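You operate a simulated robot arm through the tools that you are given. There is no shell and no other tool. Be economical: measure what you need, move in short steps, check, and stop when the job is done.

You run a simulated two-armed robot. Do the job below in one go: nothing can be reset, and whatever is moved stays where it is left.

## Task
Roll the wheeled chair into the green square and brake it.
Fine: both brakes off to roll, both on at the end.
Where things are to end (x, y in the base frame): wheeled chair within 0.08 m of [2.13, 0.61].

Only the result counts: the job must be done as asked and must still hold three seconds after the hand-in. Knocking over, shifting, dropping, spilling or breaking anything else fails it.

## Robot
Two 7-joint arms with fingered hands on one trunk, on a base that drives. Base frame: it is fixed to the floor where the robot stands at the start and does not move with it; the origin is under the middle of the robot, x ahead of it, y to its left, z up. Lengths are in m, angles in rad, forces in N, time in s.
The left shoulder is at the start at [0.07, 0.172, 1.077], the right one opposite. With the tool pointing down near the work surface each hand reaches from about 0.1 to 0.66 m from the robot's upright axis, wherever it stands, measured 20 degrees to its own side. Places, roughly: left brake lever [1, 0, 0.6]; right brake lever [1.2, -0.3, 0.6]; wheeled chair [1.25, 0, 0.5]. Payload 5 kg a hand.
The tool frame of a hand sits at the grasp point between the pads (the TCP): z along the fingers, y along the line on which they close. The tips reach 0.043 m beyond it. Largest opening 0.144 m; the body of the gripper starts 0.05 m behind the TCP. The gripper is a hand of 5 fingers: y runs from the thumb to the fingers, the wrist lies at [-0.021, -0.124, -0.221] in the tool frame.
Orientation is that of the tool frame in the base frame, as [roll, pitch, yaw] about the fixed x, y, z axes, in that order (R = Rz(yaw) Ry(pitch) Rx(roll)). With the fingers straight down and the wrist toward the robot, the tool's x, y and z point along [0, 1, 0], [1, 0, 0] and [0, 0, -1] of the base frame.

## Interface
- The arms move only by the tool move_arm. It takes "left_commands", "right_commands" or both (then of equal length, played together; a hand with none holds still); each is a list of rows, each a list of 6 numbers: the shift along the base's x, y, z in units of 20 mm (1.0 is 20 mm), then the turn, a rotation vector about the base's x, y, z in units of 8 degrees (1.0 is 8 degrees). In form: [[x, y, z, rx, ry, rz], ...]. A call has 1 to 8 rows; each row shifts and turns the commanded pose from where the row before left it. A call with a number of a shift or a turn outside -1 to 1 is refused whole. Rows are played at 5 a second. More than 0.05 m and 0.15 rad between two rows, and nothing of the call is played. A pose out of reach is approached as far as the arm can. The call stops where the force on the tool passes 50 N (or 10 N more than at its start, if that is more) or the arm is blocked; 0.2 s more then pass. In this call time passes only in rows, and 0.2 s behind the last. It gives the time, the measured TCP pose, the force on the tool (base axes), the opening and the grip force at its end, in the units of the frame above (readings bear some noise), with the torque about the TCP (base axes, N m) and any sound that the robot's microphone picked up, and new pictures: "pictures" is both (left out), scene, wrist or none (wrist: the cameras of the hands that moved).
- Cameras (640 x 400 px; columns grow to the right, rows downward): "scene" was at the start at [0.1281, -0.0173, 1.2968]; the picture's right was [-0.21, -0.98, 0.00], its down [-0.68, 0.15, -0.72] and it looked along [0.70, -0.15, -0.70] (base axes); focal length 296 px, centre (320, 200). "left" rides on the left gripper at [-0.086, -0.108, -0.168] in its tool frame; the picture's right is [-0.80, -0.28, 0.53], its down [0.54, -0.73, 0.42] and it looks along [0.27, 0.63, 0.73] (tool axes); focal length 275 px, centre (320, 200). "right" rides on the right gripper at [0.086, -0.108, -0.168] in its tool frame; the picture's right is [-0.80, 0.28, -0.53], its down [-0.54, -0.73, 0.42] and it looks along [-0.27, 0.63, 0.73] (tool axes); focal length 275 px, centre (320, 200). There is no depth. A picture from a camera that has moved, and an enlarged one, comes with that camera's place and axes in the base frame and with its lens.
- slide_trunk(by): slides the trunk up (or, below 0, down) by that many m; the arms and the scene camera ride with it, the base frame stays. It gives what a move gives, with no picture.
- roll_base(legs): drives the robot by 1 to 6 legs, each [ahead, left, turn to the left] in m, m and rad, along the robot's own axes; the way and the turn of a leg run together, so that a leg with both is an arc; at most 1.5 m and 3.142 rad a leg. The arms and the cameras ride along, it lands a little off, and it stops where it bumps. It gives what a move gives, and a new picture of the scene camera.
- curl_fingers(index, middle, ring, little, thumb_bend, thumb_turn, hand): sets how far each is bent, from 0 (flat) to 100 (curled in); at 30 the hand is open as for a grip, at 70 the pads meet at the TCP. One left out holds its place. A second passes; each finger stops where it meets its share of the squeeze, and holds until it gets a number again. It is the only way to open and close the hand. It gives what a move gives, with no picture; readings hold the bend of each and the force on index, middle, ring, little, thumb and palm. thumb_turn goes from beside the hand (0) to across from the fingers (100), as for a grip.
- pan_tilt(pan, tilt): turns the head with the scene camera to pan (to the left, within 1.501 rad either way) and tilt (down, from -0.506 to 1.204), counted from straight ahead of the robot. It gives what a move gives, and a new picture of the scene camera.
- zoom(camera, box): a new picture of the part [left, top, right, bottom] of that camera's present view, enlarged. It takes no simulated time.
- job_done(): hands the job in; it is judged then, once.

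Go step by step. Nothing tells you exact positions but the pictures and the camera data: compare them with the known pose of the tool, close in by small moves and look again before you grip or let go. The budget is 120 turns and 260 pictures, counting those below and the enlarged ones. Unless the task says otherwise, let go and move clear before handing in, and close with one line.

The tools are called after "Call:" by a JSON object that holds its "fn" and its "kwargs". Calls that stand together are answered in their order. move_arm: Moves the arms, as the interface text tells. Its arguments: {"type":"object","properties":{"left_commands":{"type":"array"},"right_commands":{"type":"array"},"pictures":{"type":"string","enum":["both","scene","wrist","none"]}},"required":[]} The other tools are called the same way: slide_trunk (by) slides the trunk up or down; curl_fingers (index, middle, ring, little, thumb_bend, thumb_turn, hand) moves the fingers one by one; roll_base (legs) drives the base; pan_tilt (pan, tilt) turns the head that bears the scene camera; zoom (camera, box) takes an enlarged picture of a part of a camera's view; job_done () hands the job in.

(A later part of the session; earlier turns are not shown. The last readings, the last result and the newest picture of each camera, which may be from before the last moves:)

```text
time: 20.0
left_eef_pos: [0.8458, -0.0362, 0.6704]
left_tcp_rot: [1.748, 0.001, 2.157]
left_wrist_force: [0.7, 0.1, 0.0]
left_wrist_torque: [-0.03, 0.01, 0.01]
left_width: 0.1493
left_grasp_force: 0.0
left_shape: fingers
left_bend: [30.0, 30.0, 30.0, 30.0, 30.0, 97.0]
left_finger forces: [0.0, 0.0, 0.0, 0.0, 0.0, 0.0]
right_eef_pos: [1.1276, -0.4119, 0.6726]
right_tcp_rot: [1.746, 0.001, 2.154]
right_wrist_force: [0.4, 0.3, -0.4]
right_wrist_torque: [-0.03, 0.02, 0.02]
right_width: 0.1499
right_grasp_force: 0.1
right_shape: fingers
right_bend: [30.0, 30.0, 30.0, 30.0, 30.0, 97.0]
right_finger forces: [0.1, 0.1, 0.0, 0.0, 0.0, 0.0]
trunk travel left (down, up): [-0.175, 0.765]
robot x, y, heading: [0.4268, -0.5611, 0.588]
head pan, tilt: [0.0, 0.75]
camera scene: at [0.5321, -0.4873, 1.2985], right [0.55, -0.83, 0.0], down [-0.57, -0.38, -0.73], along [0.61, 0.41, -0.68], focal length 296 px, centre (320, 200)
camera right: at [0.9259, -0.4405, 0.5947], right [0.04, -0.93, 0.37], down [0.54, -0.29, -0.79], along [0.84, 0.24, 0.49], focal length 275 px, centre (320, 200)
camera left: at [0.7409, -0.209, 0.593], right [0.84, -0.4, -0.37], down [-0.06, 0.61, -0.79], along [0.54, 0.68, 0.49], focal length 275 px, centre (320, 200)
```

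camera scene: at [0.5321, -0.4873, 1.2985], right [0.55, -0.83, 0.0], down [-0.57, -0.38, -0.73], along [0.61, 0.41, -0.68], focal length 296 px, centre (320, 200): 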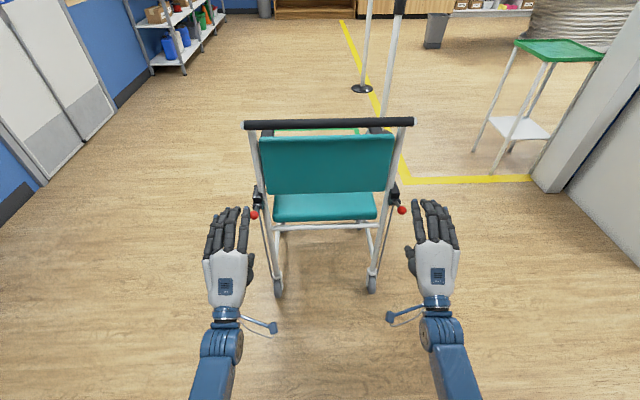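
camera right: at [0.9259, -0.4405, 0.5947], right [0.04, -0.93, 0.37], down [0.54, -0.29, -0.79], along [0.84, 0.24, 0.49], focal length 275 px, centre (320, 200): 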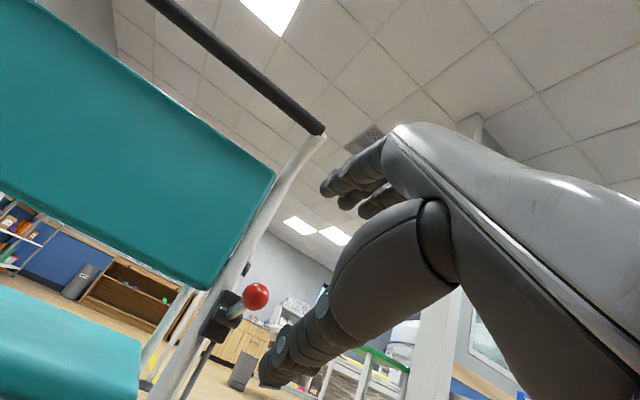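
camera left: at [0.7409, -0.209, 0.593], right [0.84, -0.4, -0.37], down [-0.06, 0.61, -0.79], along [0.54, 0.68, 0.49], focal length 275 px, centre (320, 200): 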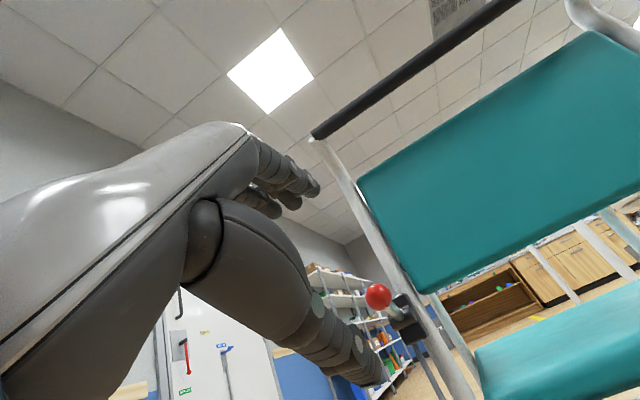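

The levers stay up, and the chair nudged slightly, so it's free to roll. Next I'll grip the push bar (about z 0.92, from (0.996, 0.06) to (1.262, -0.294)): raise the trunk, tilt the hands to about 45°, and align my heading with the chair's (about 0.64).

Call:
{"fn": "slide_trunk", "kwargs": {"by": 0.29}}

Call:
{"fn": "roll_base", "kwargs": {"legs": [[0, -0.062, 0.055]]}}

Call:
{"fn": "move_arm", "kwargs": {"left_commands": [[0, 0, 0, -0.598, 0.801, 0], [0, 0, 0, -0.598, 0.801, 0], [0, 0, 0, -0.598, 0.801, 0], [0, 0, 0, -0.598, 0.801, 0]], "right_commands": [[0, 0, 0, -0.598, 0.801, 0], [0, 0, 0, -0.598, 0.801, 0], [0, 0, 0, -0.598, 0.801, 0], [0, 0, 0, -0.598, 0.801, 0]]}}

```text
time: 22.9
left_eef_pos: [0.847, -0.0355, 0.96]
left_tcp_rot: [1.748, 0.001, 2.158]
left_wrist_force: [0.1, 0.6, -0.4]
left_wrist_torque: [0.01, -0.01, 0.01]
left_width: 0.149
left_grasp_force: 0.0
left_shape: fingers
left_bend: [30.0, 30.0, 30.0, 30.0, 30.0, 97.0]
left_finger forces: [0.1, 0.1, 0.0, 0.0, 0.0, 0.1]
right_eef_pos: [1.1271, -0.4116, 0.9625]
right_tcp_rot: [1.748, 0.001, 2.157]
right_wrist_force: [0.3, -0.9, -0.8]
right_wrist_torque: [0.02, -0.01, 0.02]
right_width: 0.1498
right_grasp_force: 0.1
right_shape: fingers
right_bend: [30.0, 30.0, 30.0, 30.0, 30.0, 97.0]
right_finger forces: [0.1, 0.1, 0.0, 0.0, 0.0, 0.0]
trunk travel left (down, up): [-0.465, 0.475]
robot x, y, heading: [0.4252, -0.5619, 0.583]
head pan, tilt: [0.0, 0.75]
```

```text
time: 23.9
left_eef_pos: [0.8525, -0.0633, 0.9591]
left_tcp_rot: [1.746, 0.001, 2.213]
left_wrist_force: [-0.6, -0.7, 0.2]
left_wrist_torque: [0.0, 0.05, 0.01]
left_width: 0.1492
left_grasp_force: 0.0
left_shape: fingers
left_bend: [30.0, 30.0, 30.0, 30.0, 30.0, 97.0]
left_finger forces: [0.0, 0.0, 0.0, 0.1, 0.0, 0.0]
right_eef_pos: [1.1528, -0.4218, 0.9629]
right_tcp_rot: [1.747, 0.001, 2.211]
right_wrist_force: [0.1, -0.2, -0.1]
right_wrist_torque: [0.03, 0.01, 0.03]
right_width: 0.1497
right_grasp_force: 0.0
right_shape: fingers
right_bend: [30.0, 30.0, 30.0, 30.0, 30.0, 97.0]
right_finger forces: [0.0, 0.0, 0.1, 0.0, 0.0, 0.1]
trunk travel left (down, up): [-0.465, 0.475]
robot x, y, heading: [0.458, -0.6077, 0.646]
head pan, tilt: [0.0, 0.75]
camera scene: at [0.5635, -0.5309, 1.5884], right [0.6, -0.8, 0.0], down [-0.55, -0.41, -0.73], along [0.59, 0.44, -0.68], focal length 296 px, centre (320, 200)
```

scene: 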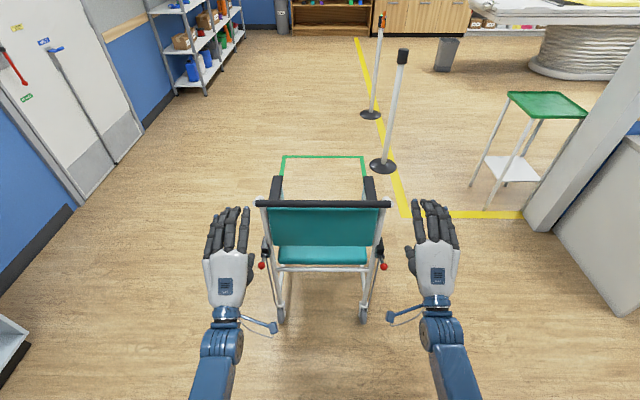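

```text
time: 24.9
left_eef_pos: [0.8511, -0.0634, 0.9593]
left_tcp_rot: [2.308, 0.001, 2.212]
left_wrist_force: [-0.1, 0.5, -1.0]
left_wrist_torque: [-0.01, -0.02, 0.01]
left_width: 0.1494
left_grasp_force: 0.0
left_shape: fingers
left_bend: [30.0, 30.0, 30.0, 30.0, 30.0, 97.0]
left_finger forces: [0.1, 0.0, 0.1, 0.0, 0.0, 0.0]
right_eef_pos: [1.1536, -0.4214, 0.9621]
right_tcp_rot: [2.308, 0.002, 2.211]
right_wrist_force: [0.2, -0.1, -0.8]
right_wrist_torque: [0.03, -0.04, 0.0]
right_width: 0.1501
right_grasp_force: 0.0
right_shape: fingers
right_bend: [30.0, 30.0, 30.0, 30.0, 30.0, 97.0]
right_finger forces: [0.0, 0.1, 0.0, 0.0, 0.1, 0.0]
trunk travel left (down, up): [-0.465, 0.475]
robot x, y, heading: [0.4562, -0.6137, 0.645]
head pan, tilt: [0.0, 0.75]
camera scene: at [0.5638, -0.5298, 1.5883], right [0.6, -0.8, 0.0], down [-0.55, -0.41, -0.73], along [0.59, 0.44, -0.68], focal length 296 px, centre (320, 200)
camera right: at [0.9436, -0.4694, 0.9937], right [0.31, -0.76, 0.57], down [0.19, -0.54, -0.82], along [0.93, 0.36, -0.03], focal length 275 px, centre (320, 200)
camera left: at [0.7462, -0.2486, 0.9918], right [0.64, -0.52, -0.57], down [-0.46, 0.33, -0.82], along [0.61, 0.79, -0.03], focal length 275 px, centre (320, 200)
```

scene: 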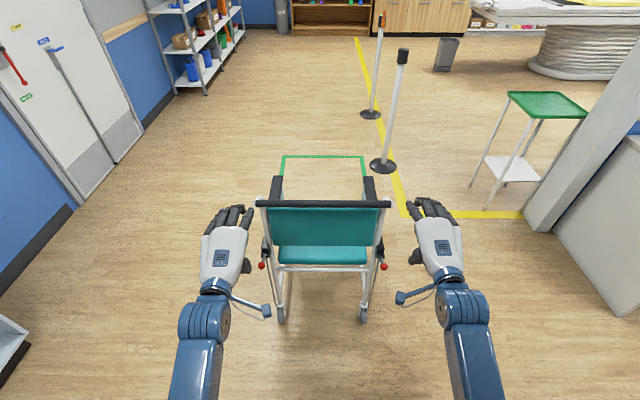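
right: 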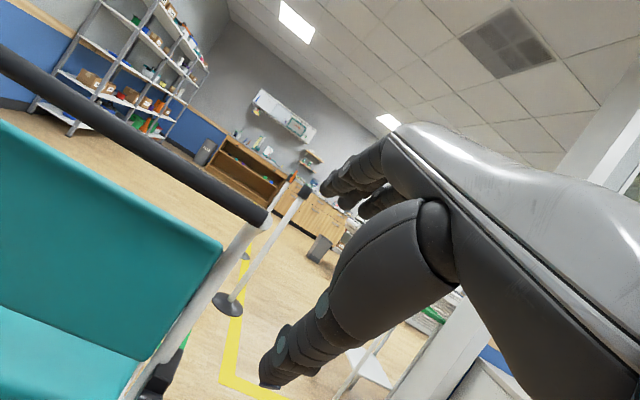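
left: 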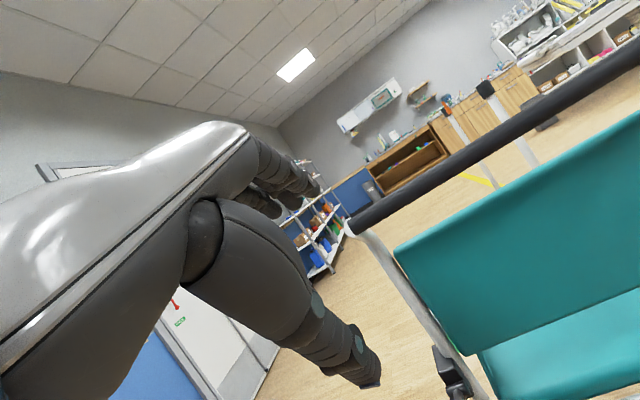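

I'm aligned with the chair and the square now. The bar centre is about (1.132, -0.114, 0.92). I'll bring the hands to a pre-grip pose above and behind it, ±0.13 m from its middle.

Call:
{"fn": "move_arm", "kwargs": {"left_commands": [[0.86, 0.025, 0.29, 0, 0, 0], [0.86, 0.025, 0.29, 0, 0, 0], [0.86, 0.025, 0.29, 0, 0, 0], [0.86, 0.025, 0.29, 0, 0, 0], [0.86, 0.025, 0.29, 0, 0, 0], [0.86, 0.025, 0.29, 0, 0, 0], [0.86, 0.025, 0.29, 0, 0, 0], [0.86, 0.025, 0.29, 0, 0, 0]], "right_commands": [[-0.094, 0.94, 0.27, 0, 0, 0], [-0.094, 0.94, 0.27, 0, 0, 0], [-0.094, 0.94, 0.27, 0, 0, 0], [-0.094, 0.94, 0.27, 0, 0, 0], [-0.094, 0.94, 0.27, 0, 0, 0], [-0.094, 0.94, 0.27, 0, 0, 0], [-0.094, 0.94, 0.27, 0, 0, 0], [-0.094, 0.94, 0.27, 0, 0, 0]]}}

```text
time: 26.9
left_eef_pos: [0.9704, -0.0458, 0.9872]
left_tcp_rot: [2.323, -0.063, 2.21]
left_wrist_force: [-0.6, 0.0, 0.5]
left_wrist_torque: [0.02, -0.01, 0.01]
left_width: 0.1497
left_grasp_force: 0.0
left_shape: fingers
left_bend: [30.0, 30.0, 30.0, 30.0, 30.0, 97.0]
left_finger forces: [0.1, 0.0, 0.1, 0.1, 0.0, 0.0]
right_eef_pos: [1.1398, -0.2851, 0.9923]
right_tcp_rot: [2.321, 0.037, 2.215]
right_wrist_force: [-0.1, -0.6, 0.2]
right_wrist_torque: [-0.03, 0.01, -0.04]
right_width: 0.1496
right_grasp_force: 0.2
right_shape: fingers
right_bend: [30.0, 30.0, 30.0, 30.0, 30.0, 97.0]
right_finger forces: [0.0, 0.0, 0.0, 0.0, 0.0, 0.1]
trunk travel left (down, up): [-0.465, 0.475]
robot x, y, heading: [0.4596, -0.6098, 0.642]
head pan, tilt: [0.0, 0.75]
stopped in row 8 (left hand): the arm was blocked; the commanded pose is now the measured one
camera scene: at [0.5631, -0.5308, 1.5885], right [0.6, -0.8, 0.0], down [-0.55, -0.41, -0.73], along [0.59, 0.44, -0.68], focal length 296 px, centre (320, 200)
camera right: at [0.9295, -0.332, 1.0231], right [0.31, -0.74, 0.6], down [0.2, -0.57, -0.8], along [0.93, 0.36, -0.03], focal length 275 px, centre (320, 200)
camera left: at [0.8661, -0.2333, 1.0175], right [0.61, -0.49, -0.62], down [-0.5, 0.36, -0.78], along [0.61, 0.79, -0.03], focal length 275 px, centre (320, 200)
```

scene: 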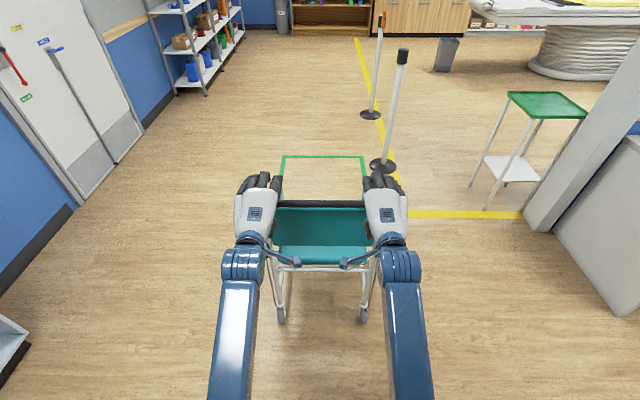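
right: 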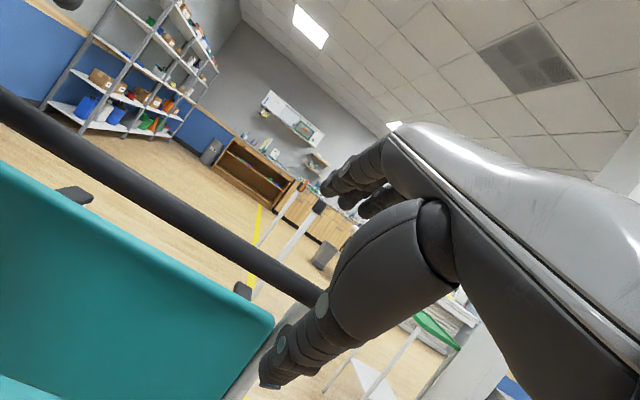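
left: 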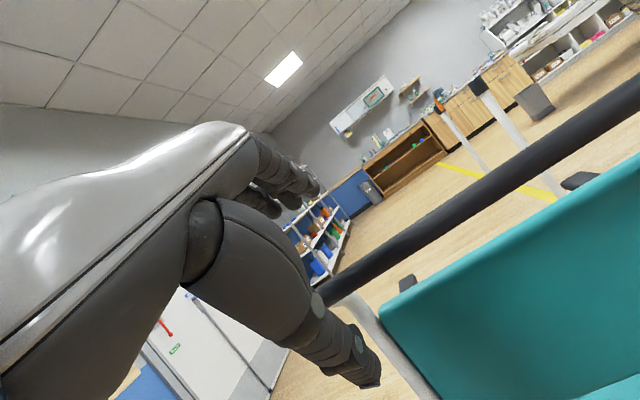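

The left arm is near a limit here, but the hands are placed symmetrically (±0.145 m). I'll use the base and trunk for the last approach: forward, down, then forward.

Call:
{"fn": "roll_base", "kwargs": {"legs": [[0.055, 0, 0]]}}

Call:
{"fn": "slide_trunk", "kwargs": {"by": -0.07}}

Call:
{"fn": "zoom", "kwargs": {"camera": "right", "box": [0, 0, 640, 400]}}

Call:
{"fn": "zoom", "kwargs": {"camera": "left", "box": [0, 0, 640, 400]}}

```text
time: 27.9
left_eef_pos: [1.0151, -0.0148, 0.9873]
left_tcp_rot: [2.323, -0.062, 2.209]
left_wrist_force: [-0.3, -0.2, 0.2]
left_wrist_torque: [0.0, 0.0, -0.05]
left_width: 0.1495
left_grasp_force: 0.1
left_shape: fingers
left_bend: [30.0, 30.0, 30.0, 30.0, 30.0, 97.0]
left_finger forces: [0.0, 0.0, 0.0, 0.1, 0.0, 0.0]
right_eef_pos: [1.1829, -0.2521, 0.9922]
right_tcp_rot: [2.32, 0.036, 2.216]
right_wrist_force: [-0.5, 0.7, -0.8]
right_wrist_torque: [0.02, -0.02, -0.03]
right_width: 0.1498
right_grasp_force: 0.1
right_shape: fingers
right_bend: [30.0, 30.0, 30.0, 30.0, 30.0, 97.0]
right_finger forces: [0.0, 0.0, 0.0, 0.0, 0.0, 0.0]
trunk travel left (down, up): [-0.465, 0.475]
robot x, y, heading: [0.5009, -0.5762, 0.643]
head pan, tilt: [0.0, 0.75]
camera scene: at [0.606, -0.4989, 1.5886], right [0.6, -0.8, 0.0], down [-0.55, -0.41, -0.73], along [0.59, 0.44, -0.68], focal length 296 px, centre (320, 200)
```

scene: 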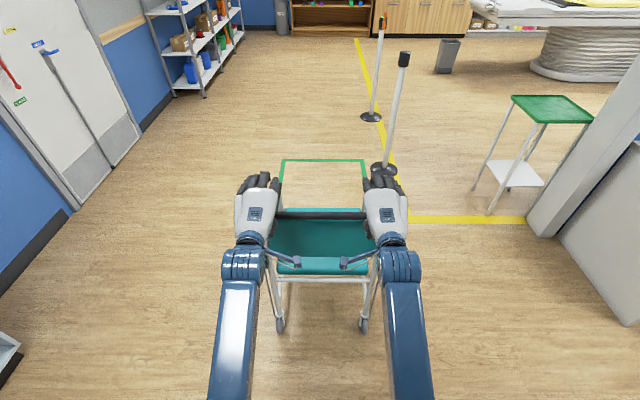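

```text
time: 28.9
left_eef_pos: [1.0131, -0.014, 0.9168]
left_tcp_rot: [2.322, -0.064, 2.211]
left_wrist_force: [0.0, 0.2, -0.5]
left_wrist_torque: [0.0, 0.0, 0.0]
left_width: 0.1494
left_grasp_force: 0.0
left_shape: fingers
left_bend: [30.0, 30.0, 30.0, 30.0, 30.0, 97.0]
left_finger forces: [0.1, 0.0, 0.0, 0.0, 0.0, 0.0]
right_eef_pos: [1.1824, -0.2533, 0.9204]
right_tcp_rot: [2.32, 0.037, 2.215]
right_wrist_force: [-0.3, 0.8, 0.0]
right_wrist_torque: [-0.01, -0.01, 0.0]
right_width: 0.1497
right_grasp_force: 0.0
right_shape: fingers
right_bend: [30.0, 30.0, 30.0, 30.0, 30.0, 97.0]
right_finger forces: [0.0, 0.0, 0.1, 0.0, 0.1, 0.0]
trunk travel left (down, up): [-0.395, 0.545]
robot x, y, heading: [0.5066, -0.5802, 0.645]
head pan, tilt: [0.0, 0.75]
```

```text
1.00 times, centred on (320, 200) of right (not enlarged: the box is as wide or as high as the picture)
camera zoom: at [0.9729, -0.2996, 0.9528], right [0.31, -0.74, 0.6], down [0.2, -0.57, -0.8], along [0.93, 0.36, -0.03], focal length 275 px, centre (320, 200)
```

zoom: 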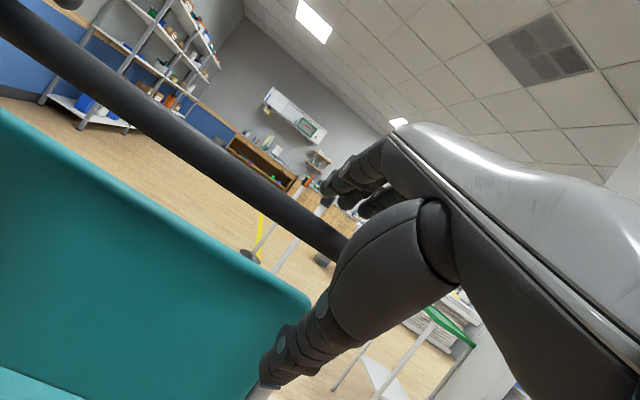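

```text
1.00 times, centred on (320, 200) of left (not enlarged: the box is as wide or as high as the picture)
camera zoom: at [0.9096, -0.2009, 0.9474], right [0.61, -0.49, -0.62], down [-0.5, 0.36, -0.78], along [0.61, 0.79, -0.03], focal length 275 px, centre (320, 200)
```

zoom: 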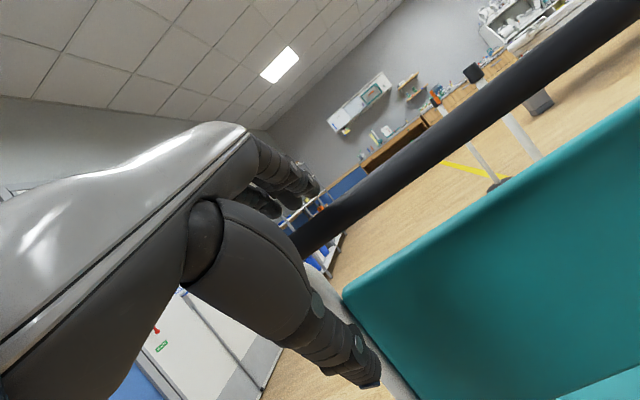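

The bar now runs through the grasp zone of both hands. I'll go forward another 0.035 m and close.

Call:
{"fn": "roll_base", "kwargs": {"legs": [[0.033, 0, 0]]}}

Call:
{"fn": "curl_fingers", "kwargs": {"hand": "right", "index": 66, "middle": 66, "ring": 66, "little": 66, "thumb_bend": 66}}

Call:
{"fn": "curl_fingers", "kwargs": {"hand": "left", "index": 66, "middle": 66, "ring": 66, "little": 66, "thumb_bend": 66}}

Call:
{"fn": "zoom", "kwargs": {"camera": "right", "box": [0, 0, 640, 400]}}

Call:
{"fn": "zoom", "kwargs": {"camera": "left", "box": [0, 0, 640, 400]}}

```text
time: 29.8
left_eef_pos: [1.0384, 0.0039, 0.917]
left_tcp_rot: [2.322, -0.063, 2.209]
left_wrist_force: [1.0, 0.3, -0.3]
left_wrist_torque: [-0.01, 0.01, 0.02]
left_width: 0.1492
left_grasp_force: 0.1
left_shape: fingers
left_bend: [30.0, 30.0, 30.0, 30.0, 30.0, 97.0]
left_finger forces: [0.1, 0.0, 0.0, 0.0, 0.0, 0.1]
right_eef_pos: [1.2074, -0.2336, 0.9225]
right_tcp_rot: [2.321, 0.036, 2.216]
right_wrist_force: [0.8, 0.0, -1.3]
right_wrist_torque: [0.02, -0.01, 0.02]
right_width: 0.1496
right_grasp_force: 0.0
right_shape: fingers
right_bend: [30.0, 30.0, 30.0, 30.0, 30.0, 97.0]
right_finger forces: [0.1, 0.1, 0.1, 0.0, 0.0, 0.1]
trunk travel left (down, up): [-0.395, 0.545]
robot x, y, heading: [0.5308, -0.5594, 0.639]
head pan, tilt: [0.0, 0.75]
camera scene: at [0.6317, -0.4797, 1.5186], right [0.6, -0.8, 0.0], down [-0.55, -0.41, -0.73], along [0.59, 0.44, -0.68], focal length 296 px, centre (320, 200)
```

scene: 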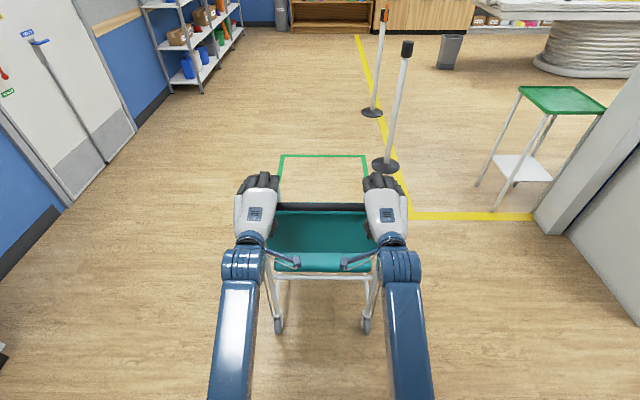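

```text
time: 30.8
left_eef_pos: [1.0398, 0.005, 0.9168]
left_tcp_rot: [2.323, -0.063, 2.211]
left_wrist_force: [-0.3, -0.5, -0.1]
left_wrist_torque: [0.01, -0.03, -0.03]
left_width: 0.1492
left_grasp_force: 0.0
left_shape: fingers
left_bend: [30.0, 30.0, 30.0, 30.0, 30.0, 97.0]
left_finger forces: [0.1, 0.1, 0.0, 0.0, 0.1, 0.0]
right_eef_pos: [1.2082, -0.2319, 0.9219]
right_tcp_rot: [2.321, 0.037, 2.216]
right_wrist_force: [0.3, 0.8, 0.5]
right_wrist_torque: [-0.01, -0.02, -0.02]
right_width: 0.022
right_grasp_force: 0.0
right_shape: fingers
right_bend: [66.0, 66.0, 66.0, 66.0, 66.0, 97.0]
right_finger forces: [0.1, 0.0, 0.0, 0.5, 0.0, 0.0]
trunk travel left (down, up): [-0.395, 0.545]
robot x, y, heading: [0.5247, -0.5579, 0.644]
head pan, tilt: [0.0, 0.75]
```

```text
time: 31.8
left_eef_pos: [1.039, 0.0052, 0.9172]
left_tcp_rot: [2.324, -0.064, 2.211]
left_wrist_force: [1.5, 0.3, 2.1]
left_wrist_torque: [0.1, 0.05, -0.09]
left_width: 0.0217
left_grasp_force: 0.6
left_shape: fingers
left_bend: [66.0, 66.0, 66.0, 65.0, 66.0, 97.0]
left_finger forces: [0.0, 0.0, 0.0, 2.3, 0.0, 0.0]
right_eef_pos: [1.2083, -0.2326, 0.9215]
right_tcp_rot: [2.321, 0.037, 2.216]
right_wrist_force: [0.6, 0.7, 0.4]
right_wrist_torque: [-0.07, -0.03, -0.02]
right_width: 0.022
right_grasp_force: 0.4
right_shape: fingers
right_bend: [66.0, 66.0, 66.0, 66.0, 66.0, 97.0]
right_finger forces: [0.0, 0.1, 0.1, 0.4, 0.0, 0.0]
trunk travel left (down, up): [-0.395, 0.545]
robot x, y, heading: [0.5274, -0.5602, 0.642]
head pan, tilt: [0.0, 0.75]
```

```text
1.00 times, centred on (320, 200) of right (not enlarged: the box is as wide or as high as the picture)
camera zoom: at [0.9987, -0.2805, 0.9526], right [0.31, -0.74, 0.6], down [0.2, -0.57, -0.8], along [0.93, 0.36, -0.03], focal length 275 px, centre (320, 200)
```

zoom: 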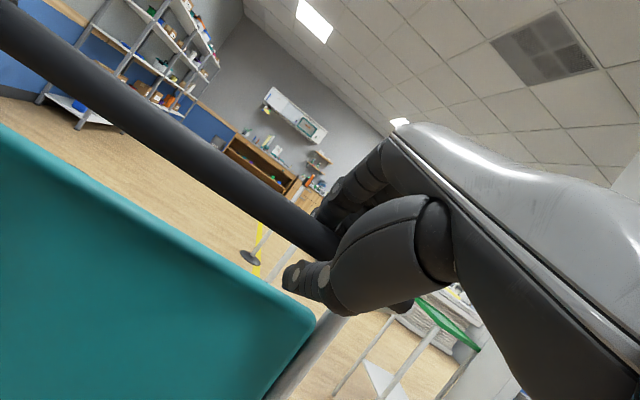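

```text
1.00 times, centred on (320, 200) of left (not enlarged: the box is as wide or as high as the picture)
camera zoom: at [0.9353, -0.1816, 0.9473], right [0.61, -0.49, -0.62], down [-0.5, 0.36, -0.78], along [0.61, 0.79, -0.03], focal length 275 px, centre (320, 200)
```

zoom: 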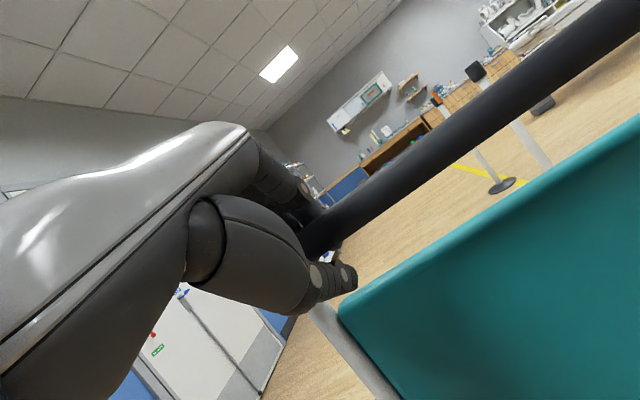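

The bar is caged between fingers and thumb. I'll tighten the cage, then start rolling.

Call:
{"fn": "curl_fingers", "kwargs": {"hand": "right", "index": 78, "middle": 78, "ring": 78, "little": 78, "thumb_bend": 76}}

Call:
{"fn": "curl_fingers", "kwargs": {"hand": "left", "index": 78, "middle": 78, "ring": 78, "little": 78, "thumb_bend": 76}}

Call:
{"fn": "zoom", "kwargs": {"camera": "right", "box": [200, 150, 440, 300]}}

Call:
{"fn": "zoom", "kwargs": {"camera": "left", "box": [200, 150, 440, 300]}}

```text
time: 32.8
left_eef_pos: [1.0394, 0.0048, 0.9163]
left_tcp_rot: [2.324, -0.063, 2.211]
left_wrist_force: [-0.1, 0.4, 0.8]
left_wrist_torque: [0.06, 0.04, -0.01]
left_width: 0.0218
left_grasp_force: 0.5
left_shape: fingers
left_bend: [66.0, 66.0, 66.0, 66.0, 66.0, 97.0]
left_finger forces: [0.0, 0.1, 0.0, 0.9, 0.0, 0.1]
right_eef_pos: [1.2102, -0.2334, 0.9188]
right_tcp_rot: [2.324, 0.038, 2.214]
right_wrist_force: [-2.7, -2.1, -0.7]
right_wrist_torque: [0.05, -0.21, 0.75]
right_width: 0.0034
right_grasp_force: 16.2
right_shape: fingers
right_bend: [77.0, 78.0, 78.0, 77.0, 71.0, 96.0]
right_finger forces: [0.1, 0.0, 2.5, 10.2, 20.0, 0.0]
trunk travel left (down, up): [-0.395, 0.545]
robot x, y, heading: [0.5303, -0.5599, 0.643]
head pan, tilt: [0.0, 0.75]
```

```text
time: 33.8
left_eef_pos: [1.0396, 0.0062, 0.9155]
left_tcp_rot: [2.326, -0.063, 2.21]
left_wrist_force: [0.7, 8.1, 0.9]
left_wrist_torque: [0.78, 0.21, -0.82]
left_width: 0.0011
left_grasp_force: 18.1
left_shape: fingers
left_bend: [75.0, 78.0, 77.0, 73.0, 72.0, 97.0]
left_finger forces: [0.1, 0.4, 10.0, 15.8, 10.1, 0.1]
right_eef_pos: [1.2091, -0.2316, 0.9188]
right_tcp_rot: [2.325, 0.038, 2.215]
right_wrist_force: [-0.2, -8.5, -0.3]
right_wrist_torque: [0.1, -0.15, 0.99]
right_width: 0.0039
right_grasp_force: 17.7
right_shape: fingers
right_bend: [77.0, 78.0, 77.0, 76.0, 71.0, 97.0]
right_finger forces: [0.2, 0.0, 3.2, 11.4, 21.3, 0.0]
trunk travel left (down, up): [-0.395, 0.545]
robot x, y, heading: [0.5277, -0.5617, 0.64]
head pan, tilt: [0.0, 0.75]
```

```text
2.67 times, centred on (320, 225) of right
camera zoom: at [0.9996, -0.2803, 0.9513], right [0.31, -0.74, 0.6], down [0.19, -0.57, -0.8], along [0.93, 0.36, -0.03], focal length 734 px, centre (320, 133)
```

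zoom: 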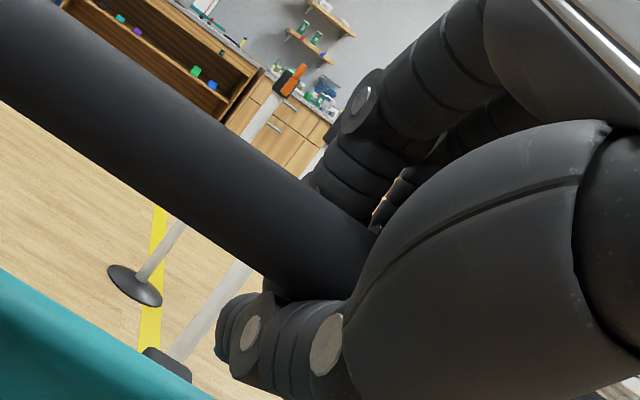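

```text
2.67 times, centred on (320, 225) of left
camera zoom: at [0.9363, -0.1811, 0.9464], right [0.61, -0.49, -0.62], down [-0.51, 0.36, -0.78], along [0.61, 0.79, -0.03], focal length 734 px, centre (320, 133)
```

zoom: 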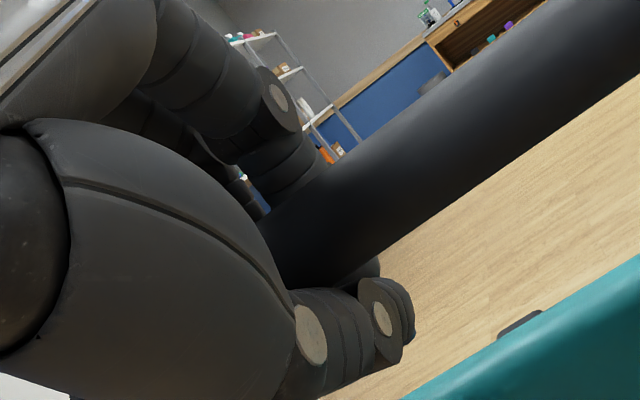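

Both hands hold the bar firmly. I'll roll forward in a first short leg to check that the chair follows.

Call:
{"fn": "roll_base", "kwargs": {"legs": [[0.25, 0, 0]]}}

```text
time: 35.6
left_eef_pos: [1.2428, 0.1528, 0.916]
left_tcp_rot: [2.323, -0.062, 2.206]
left_wrist_force: [-0.3, -0.4, 1.3]
left_wrist_torque: [0.58, 0.11, -0.59]
left_width: 0.0019
left_grasp_force: 13.7
left_shape: fingers
left_bend: [77.0, 78.0, 77.0, 74.0, 72.0, 97.0]
left_finger forces: [0.1, 0.0, 3.8, 13.6, 9.4, 0.0]
right_eef_pos: [1.4101, -0.0854, 0.9213]
right_tcp_rot: [2.322, 0.037, 2.213]
right_wrist_force: [-1.8, -0.4, 0.4]
right_wrist_torque: [0.08, -0.16, 0.85]
right_width: 0.0047
right_grasp_force: 17.1
right_shape: fingers
right_bend: [77.0, 78.0, 77.0, 76.0, 70.0, 96.0]
right_finger forces: [0.0, 0.0, 3.3, 11.3, 19.4, 0.1]
trunk travel left (down, up): [-0.395, 0.545]
robot x, y, heading: [0.7275, -0.4122, 0.64]
head pan, tilt: [0.0, 0.75]
camera scene: at [0.835, -0.3293, 1.518], right [0.6, -0.8, 0.0], down [-0.55, -0.41, -0.73], along [0.59, 0.44, -0.68], focal length 296 px, centre (320, 200)
```

scene: 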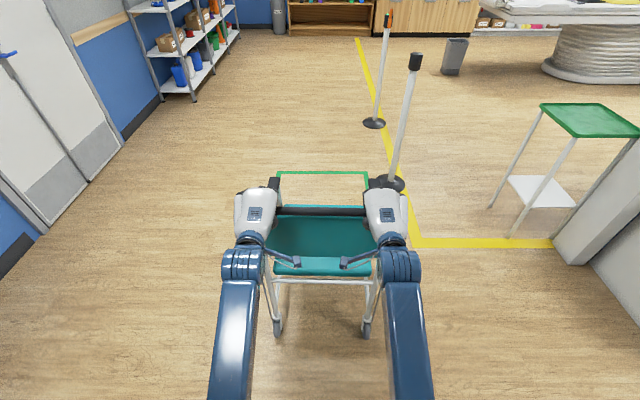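

The chair rolls freely and follows exactly. I'll continue.

Call:
{"fn": "roll_base", "kwargs": {"legs": [[0.35, -0.008, 0], [0.35, -0.008, 0]]}}

Call:
{"fn": "pan_tilt", "kwargs": {"pan": 0.0, "tilt": 1.0}}

```text
time: 39.8
left_eef_pos: [1.8117, 0.5599, 0.9154]
left_tcp_rot: [2.323, -0.064, 2.212]
left_wrist_force: [1.0, -2.7, -0.4]
left_wrist_torque: [0.51, 0.09, -0.45]
left_width: 0.0021
left_grasp_force: 13.0
left_shape: fingers
left_bend: [77.0, 78.0, 77.0, 74.0, 71.0, 97.0]
left_finger forces: [0.0, 0.0, 3.4, 12.3, 10.3, 0.1]
right_eef_pos: [1.9811, 0.3224, 0.9204]
right_tcp_rot: [2.323, 0.038, 2.215]
right_wrist_force: [-2.6, 1.3, 0.8]
right_wrist_torque: [0.0, -0.3, 0.65]
right_width: 0.0054
right_grasp_force: 16.7
right_shape: fingers
right_bend: [77.0, 78.0, 78.0, 77.0, 70.0, 96.0]
right_finger forces: [0.0, 0.0, 2.7, 10.9, 19.9, 0.0]
trunk travel left (down, up): [-0.395, 0.545]
robot x, y, heading: [1.2996, -0.0066, 0.642]
head pan, tilt: [0.0, 0.75]
camera scene: at [1.405, 0.0762, 1.518], right [0.6, -0.8, 0.0], down [-0.55, -0.41, -0.73], along [0.58, 0.44, -0.68], focal length 296 px, centre (320, 200)
```

scene: 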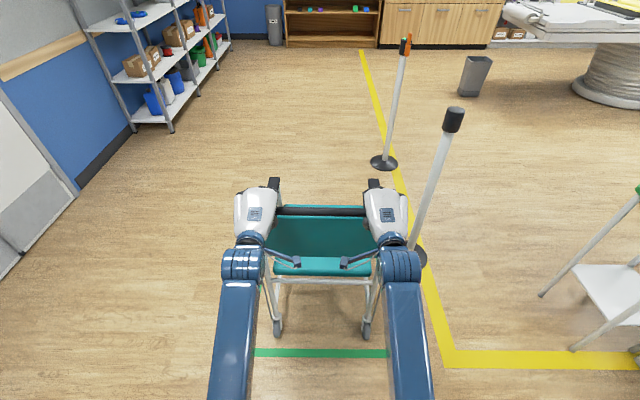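

```text
time: 40.5
left_eef_pos: [1.8121, 0.5596, 0.9168]
left_tcp_rot: [2.325, -0.064, 2.213]
left_wrist_force: [2.5, -1.5, 0.3]
left_wrist_torque: [0.44, -0.01, -0.53]
left_width: 0.0023
left_grasp_force: 12.8
left_shape: fingers
left_bend: [77.0, 78.0, 77.0, 74.0, 71.0, 97.0]
left_finger forces: [0.0, 0.1, 3.8, 11.3, 11.1, 0.0]
right_eef_pos: [1.9797, 0.3213, 0.9194]
right_tcp_rot: [2.324, 0.037, 2.217]
right_wrist_force: [-2.2, 1.3, 0.3]
right_wrist_torque: [-0.11, -0.29, 0.64]
right_width: 0.0048
right_grasp_force: 15.6
right_shape: fingers
right_bend: [77.0, 78.0, 78.0, 77.0, 70.0, 96.0]
right_finger forces: [0.0, 0.0, 2.4, 11.2, 17.3, 0.0]
trunk travel left (down, up): [-0.395, 0.545]
robot x, y, heading: [1.2963, -0.0062, 0.644]
head pan, tilt: [0.0, 1.0]
camera scene: at [1.3938, 0.0681, 1.4991], right [0.6, -0.8, 0.0], down [-0.67, -0.5, -0.54], along [0.43, 0.32, -0.84], focal length 296 px, centre (320, 200)
```

scene: 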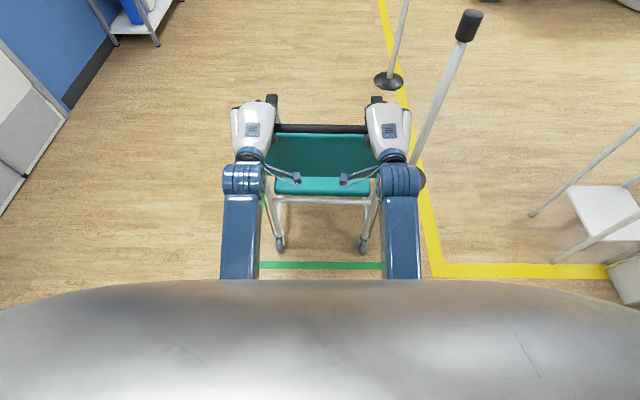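

By both the TCP positions and the square's near edge, the chair is centred sideways and about 0.10 m short. One final leg.

Call:
{"fn": "roll_base", "kwargs": {"legs": [[0.1, 0, 0]]}}

Call:
{"fn": "pan_tilt", "kwargs": {"pan": 0.0, "tilt": 0.75}}

```text
time: 41.7
left_eef_pos: [1.8911, 0.6197, 0.9158]
left_tcp_rot: [2.325, -0.063, 2.209]
left_wrist_force: [1.5, -2.3, 0.3]
left_wrist_torque: [0.56, 0.09, -0.45]
left_width: 0.0025
left_grasp_force: 12.3
left_shape: fingers
left_bend: [77.0, 78.0, 78.0, 74.0, 71.0, 97.0]
left_finger forces: [0.0, 0.0, 3.1, 12.2, 9.7, 0.0]
right_eef_pos: [2.0608, 0.382, 0.9199]
right_tcp_rot: [2.323, 0.037, 2.215]
right_wrist_force: [-2.2, 0.2, -0.9]
right_wrist_torque: [-0.17, -0.29, 0.64]
right_width: 0.0053
right_grasp_force: 16.0
right_shape: fingers
right_bend: [77.0, 78.0, 78.0, 77.0, 69.0, 96.0]
right_finger forces: [0.0, 0.0, 2.3, 11.6, 18.5, 0.0]
trunk travel left (down, up): [-0.395, 0.545]
robot x, y, heading: [1.3788, 0.0516, 0.639]
head pan, tilt: [0.0, 1.0]
camera scene: at [1.4744, 0.1282, 1.499], right [0.6, -0.8, 0.0], down [-0.67, -0.5, -0.54], along [0.43, 0.32, -0.84], focal length 296 px, centre (320, 200)
```

scene: 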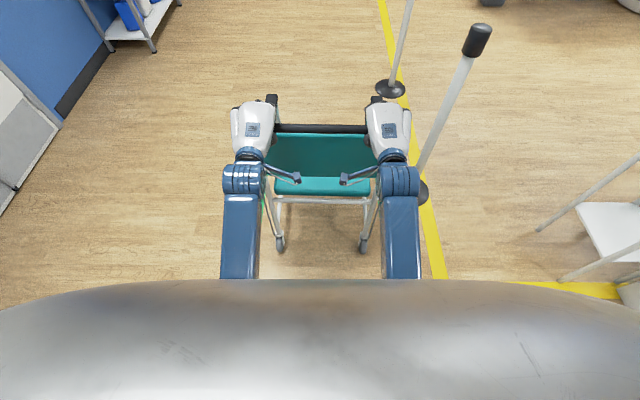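

```text
time: 42.4
left_eef_pos: [1.892, 0.6192, 0.9162]
left_tcp_rot: [2.324, -0.062, 2.208]
left_wrist_force: [1.4, -0.8, 0.2]
left_wrist_torque: [0.44, 0.05, -0.52]
left_width: 0.0028
left_grasp_force: 12.6
left_shape: fingers
left_bend: [77.0, 78.0, 78.0, 74.0, 71.0, 97.0]
left_finger forces: [0.0, 0.0, 3.3, 10.6, 10.6, 0.0]
right_eef_pos: [2.0593, 0.3815, 0.9187]
right_tcp_rot: [2.326, 0.038, 2.215]
right_wrist_force: [-3.3, 0.2, -0.4]
right_wrist_torque: [-0.17, -0.35, 0.51]
right_width: 0.0049
right_grasp_force: 15.3
right_shape: fingers
right_bend: [77.0, 78.0, 78.0, 77.0, 69.0, 96.0]
right_finger forces: [0.0, 0.0, 2.0, 10.9, 17.0, 0.0]
trunk travel left (down, up): [-0.395, 0.545]
robot x, y, heading: [1.3824, 0.0575, 0.641]
head pan, tilt: [0.0, 0.75]
camera scene: at [1.4841, 0.1358, 1.5182], right [0.6, -0.8, 0.0], down [-0.55, -0.41, -0.73], along [0.58, 0.44, -0.68], focal length 296 px, centre (320, 200)
```

scene: 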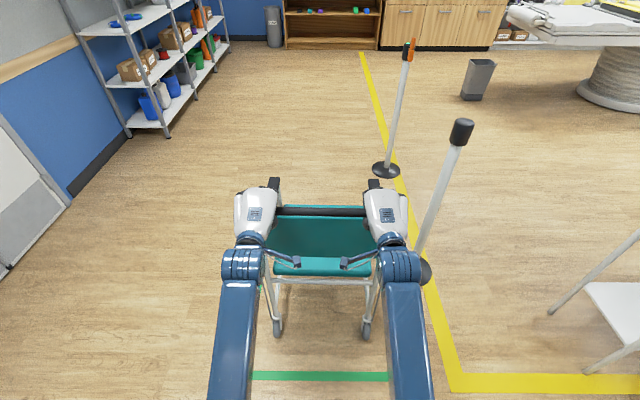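

The chair centre estimate is (2.127, 0.613), essentially on target. Now I'll let go of the bar and back away by reversing the approach.

Call:
{"fn": "curl_fingers", "kwargs": {"hand": "right", "index": 30, "middle": 30, "ring": 30, "little": 30, "thumb_bend": 30}}

Call:
{"fn": "curl_fingers", "kwargs": {"hand": "left", "index": 30, "middle": 30, "ring": 30, "little": 30, "thumb_bend": 30}}

Call:
{"fn": "roll_base", "kwargs": {"legs": [[-0.033, 0, 0]]}}

Call:
{"fn": "slide_trunk", "kwargs": {"by": 0.07}}

Call:
{"fn": "roll_base", "kwargs": {"legs": [[-0.13, 0, 0]]}}

```text
time: 43.4
left_eef_pos: [1.8919, 0.6201, 0.9164]
left_tcp_rot: [2.324, -0.064, 2.21]
left_wrist_force: [1.6, -2.4, -0.1]
left_wrist_torque: [0.4, -0.03, -0.42]
left_width: 0.0025
left_grasp_force: 12.6
left_shape: fingers
left_bend: [77.0, 78.0, 78.0, 74.0, 71.0, 97.0]
left_finger forces: [0.0, 0.0, 3.5, 10.1, 12.2, 0.1]
right_eef_pos: [2.0603, 0.3812, 0.9206]
right_tcp_rot: [2.325, 0.037, 2.215]
right_wrist_force: [0.0, -0.1, 0.0]
right_wrist_torque: [0.05, 0.0, 0.0]
right_width: 0.149
right_grasp_force: 0.1
right_shape: fingers
right_bend: [30.0, 30.0, 30.0, 30.0, 30.0, 97.0]
right_finger forces: [0.1, 0.0, 0.0, 0.0, 0.0, 0.1]
trunk travel left (down, up): [-0.395, 0.545]
robot x, y, heading: [1.3788, 0.0546, 0.643]
head pan, tilt: [0.0, 0.75]
```

```text
time: 44.4
left_eef_pos: [1.8915, 0.62, 0.9172]
left_tcp_rot: [2.323, -0.064, 2.209]
left_wrist_force: [-0.5, 1.2, 0.1]
left_wrist_torque: [-0.03, 0.01, 0.02]
left_width: 0.1489
left_grasp_force: 0.1
left_shape: fingers
left_bend: [30.0, 30.0, 30.0, 30.0, 30.0, 97.0]
left_finger forces: [0.0, 0.0, 0.0, 0.1, 0.0, 0.1]
right_eef_pos: [2.0589, 0.381, 0.9207]
right_tcp_rot: [2.322, 0.037, 2.215]
right_wrist_force: [-0.4, 0.1, 0.1]
right_wrist_torque: [0.03, 0.01, 0.01]
right_width: 0.149
right_grasp_force: 0.2
right_shape: fingers
right_bend: [30.0, 30.0, 30.0, 30.0, 30.0, 97.0]
right_finger forces: [0.0, 0.0, 0.0, 0.0, 0.0, 0.0]
trunk travel left (down, up): [-0.395, 0.545]
robot x, y, heading: [1.3796, 0.0569, 0.643]
head pan, tilt: [0.0, 0.75]
```

```text
time: 45.3
left_eef_pos: [1.8651, 0.6006, 0.9171]
left_tcp_rot: [2.325, -0.064, 2.209]
left_wrist_force: [1.3, 0.4, 0.0]
left_wrist_torque: [0.0, -0.01, -0.01]
left_width: 0.1494
left_grasp_force: 0.1
left_shape: fingers
left_bend: [30.0, 30.0, 30.0, 30.0, 30.0, 97.0]
left_finger forces: [0.0, 0.0, 0.1, 0.1, 0.0, 0.0]
right_eef_pos: [2.0344, 0.3621, 0.9206]
right_tcp_rot: [2.321, 0.037, 2.217]
right_wrist_force: [-0.5, 0.0, 0.9]
right_wrist_torque: [-0.01, 0.0, 0.01]
right_width: 0.1492
right_grasp_force: 0.1
right_shape: fingers
right_bend: [30.0, 30.0, 30.0, 30.0, 30.0, 97.0]
right_finger forces: [0.0, 0.1, 0.0, 0.0, 0.0, 0.1]
trunk travel left (down, up): [-0.395, 0.545]
robot x, y, heading: [1.3533, 0.0324, 0.643]
head pan, tilt: [0.0, 0.75]
camera scene: at [1.4586, 0.1165, 1.5182], right [0.6, -0.8, 0.0], down [-0.55, -0.41, -0.73], along [0.59, 0.44, -0.68], focal length 296 px, centre (320, 200)
```

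scene: 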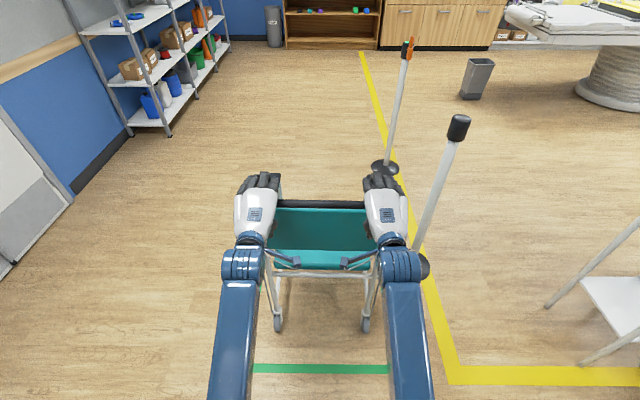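

```text
time: 46.4
left_eef_pos: [1.8652, 0.5992, 0.9871]
left_tcp_rot: [2.324, -0.063, 2.208]
left_wrist_force: [0.1, -0.1, 0.8]
left_wrist_torque: [0.02, 0.0, -0.03]
left_width: 0.149
left_grasp_force: 0.0
left_shape: fingers
left_bend: [30.0, 30.0, 30.0, 30.0, 30.0, 97.0]
left_finger forces: [0.1, 0.0, 0.1, 0.0, 0.0, 0.0]
right_eef_pos: [2.0333, 0.3618, 0.9904]
right_tcp_rot: [2.322, 0.037, 2.217]
right_wrist_force: [0.2, -0.1, -1.4]
right_wrist_torque: [-0.03, 0.03, -0.02]
right_width: 0.1493
right_grasp_force: 0.0
right_shape: fingers
right_bend: [30.0, 30.0, 30.0, 30.0, 30.0, 97.0]
right_finger forces: [0.0, 0.0, 0.0, 0.1, 0.0, 0.0]
trunk travel left (down, up): [-0.465, 0.475]
robot x, y, heading: [1.3532, 0.0364, 0.642]
head pan, tilt: [0.0, 0.75]
```

```text
time: 47.6
left_eef_pos: [1.7608, 0.5232, 0.9865]
left_tcp_rot: [2.325, -0.063, 2.21]
left_wrist_force: [0.6, -0.9, -0.9]
left_wrist_torque: [0.01, 0.02, 0.0]
left_width: 0.1491
left_grasp_force: 0.1
left_shape: fingers
left_bend: [30.0, 30.0, 30.0, 30.0, 30.0, 97.0]
left_finger forces: [0.0, 0.0, 0.0, 0.1, 0.0, 0.0]
right_eef_pos: [1.931, 0.285, 0.9912]
right_tcp_rot: [2.324, 0.037, 2.217]
right_wrist_force: [-0.3, -1.1, 0.1]
right_wrist_torque: [0.01, 0.01, 0.03]
right_width: 0.1493
right_grasp_force: 0.1
right_shape: fingers
right_bend: [30.0, 30.0, 30.0, 30.0, 30.0, 97.0]
right_finger forces: [0.0, 0.1, 0.1, 0.0, 0.1, 0.0]
trunk travel left (down, up): [-0.465, 0.475]
robot x, y, heading: [1.2524, -0.0399, 0.646]
head pan, tilt: [0.0, 0.75]
camera scene: at [1.3548, 0.0391, 1.5883], right [0.6, -0.8, 0.0], down [-0.55, -0.41, -0.73], along [0.59, 0.44, -0.68], focal length 296 px, centre (320, 200)
```

scene: 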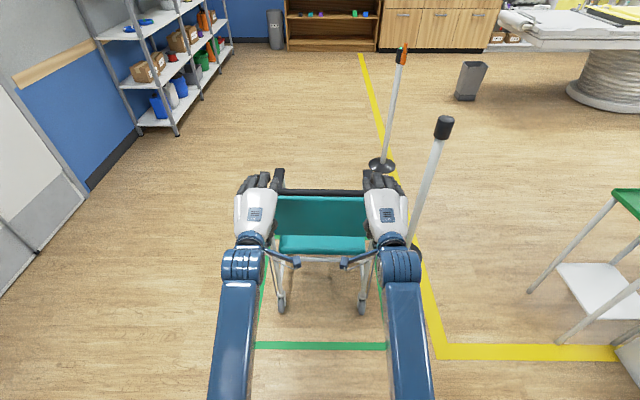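

The chair stayed put. Next I'll spread the hands to lever width, tilt them back to the lever pose, and lower the trunk to knob height.

Call:
{"fn": "move_arm", "kwargs": {"left_commands": [[-0.54, 0.72, 0, 0.6, -0.8, 0], [-0.54, 0.72, 0, 0.6, -0.8, 0], [-0.54, 0.72, 0, 0.6, -0.8, 0], [-0.54, 0.72, 0, 0.6, -0.8, 0], [-0.54, 0.72, 0, 0, 0, 0]], "right_commands": [[0.54, -0.72, 0, 0.6, -0.8, 0], [0.54, -0.72, 0, 0.6, -0.8, 0], [0.54, -0.72, 0, 0.6, -0.8, 0], [0.54, -0.72, 0, 0.6, -0.8, 0], [0.54, -0.72, 0, 0, 0, 0]], "pictures": "none"}}

Call:
{"fn": "slide_trunk", "kwargs": {"by": -0.33}}

Call:
{"fn": "zoom", "kwargs": {"camera": "right", "box": [0, 0, 640, 400]}}

Call:
{"fn": "zoom", "kwargs": {"camera": "left", "box": [0, 0, 640, 400]}}

Call:
{"fn": "zoom", "kwargs": {"camera": "scene", "box": [0, 0, 640, 400]}}

```text
time: 48.9
left_eef_pos: [1.7065, 0.5951, 0.9869]
left_tcp_rot: [1.761, -0.056, 2.247]
left_wrist_force: [0.4, 0.2, -0.6]
left_wrist_torque: [-0.05, -0.01, -0.01]
left_width: 0.1495
left_grasp_force: 0.0
left_shape: fingers
left_bend: [30.0, 30.0, 30.0, 30.0, 30.0, 97.0]
left_finger forces: [0.0, 0.0, 0.0, 0.0, 0.0, 0.0]
right_eef_pos: [1.9838, 0.2123, 0.9904]
right_tcp_rot: [1.762, 0.033, 2.192]
right_wrist_force: [0.0, -0.1, 0.4]
right_wrist_torque: [-0.02, 0.03, -0.03]
right_width: 0.1495
right_grasp_force: 0.0
right_shape: fingers
right_bend: [30.0, 30.0, 30.0, 30.0, 30.0, 97.0]
right_finger forces: [0.2, 0.0, 0.0, 0.1, 0.1, 0.0]
trunk travel left (down, up): [-0.465, 0.475]
robot x, y, heading: [1.2522, -0.0392, 0.642]
head pan, tilt: [0.0, 0.75]
```

```text
time: 52.1
left_eef_pos: [1.7081, 0.5959, 0.6583]
left_tcp_rot: [1.765, -0.056, 2.244]
left_wrist_force: [-1.2, 0.2, -0.6]
left_wrist_torque: [0.0, -0.03, -0.02]
left_width: 0.1493
left_grasp_force: 0.0
left_shape: fingers
left_bend: [30.0, 30.0, 30.0, 30.0, 30.0, 97.0]
left_finger forces: [0.0, 0.0, 0.0, 0.0, 0.1, 0.0]
right_eef_pos: [1.9842, 0.214, 0.661]
right_tcp_rot: [1.763, 0.033, 2.196]
right_wrist_force: [0.3, -0.1, -0.1]
right_wrist_torque: [-0.02, 0.01, 0.04]
right_width: 0.1496
right_grasp_force: 0.0
right_shape: fingers
right_bend: [30.0, 30.0, 30.0, 30.0, 30.0, 97.0]
right_finger forces: [0.1, 0.0, 0.0, 0.0, 0.0, 0.0]
trunk travel left (down, up): [-0.135, 0.805]
robot x, y, heading: [1.2516, -0.0424, 0.64]
head pan, tilt: [0.0, 0.75]
```

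```text
1.00 times, centred on (320, 200) of right (not enlarged: the box is as wide or as high as the picture)
camera zoom: at [1.7853, 0.1735, 0.5835], right [0.08, -0.91, 0.41], down [0.56, -0.3, -0.78], along [0.83, 0.29, 0.48], focal length 275 px, centre (320, 200)
```

zoom: 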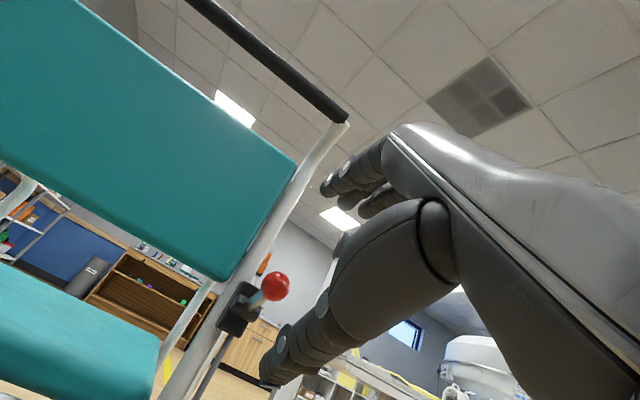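

```text
1.00 times, centred on (320, 200) of left (not enlarged: the box is as wide or as high as the picture)
camera zoom: at [1.6146, 0.4172, 0.578], right [0.85, -0.31, -0.43], down [-0.15, 0.63, -0.76], along [0.51, 0.71, 0.49], focal length 275 px, centre (320, 200)
```

zoom: 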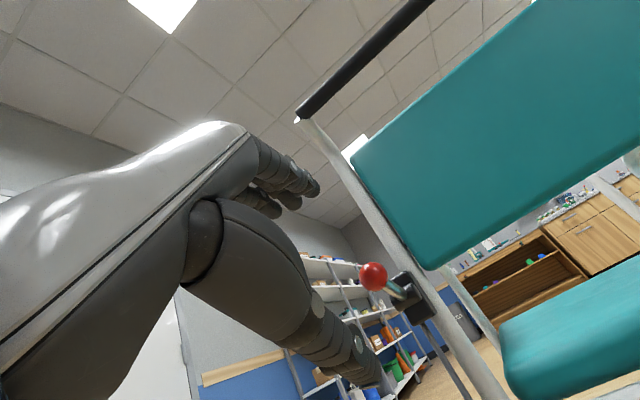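

```text
1.00 times, centred on (320, 200) of scene (not enlarged: the box is as wide or as high as the picture)
camera zoom: at [1.3542, 0.0387, 1.2585], right [0.6, -0.8, 0.0], down [-0.55, -0.41, -0.73], along [0.59, 0.44, -0.68], focal length 296 px, centre (320, 200)
```

zoom: 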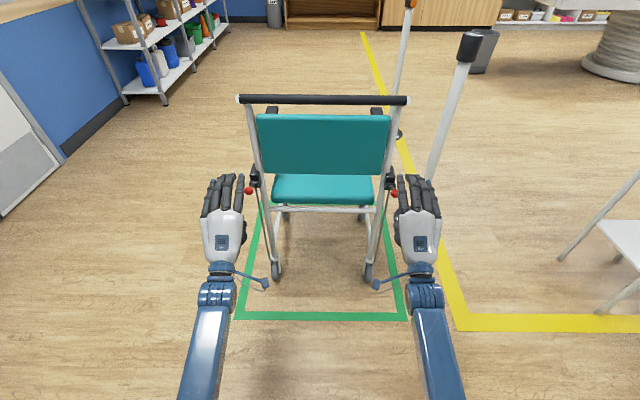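

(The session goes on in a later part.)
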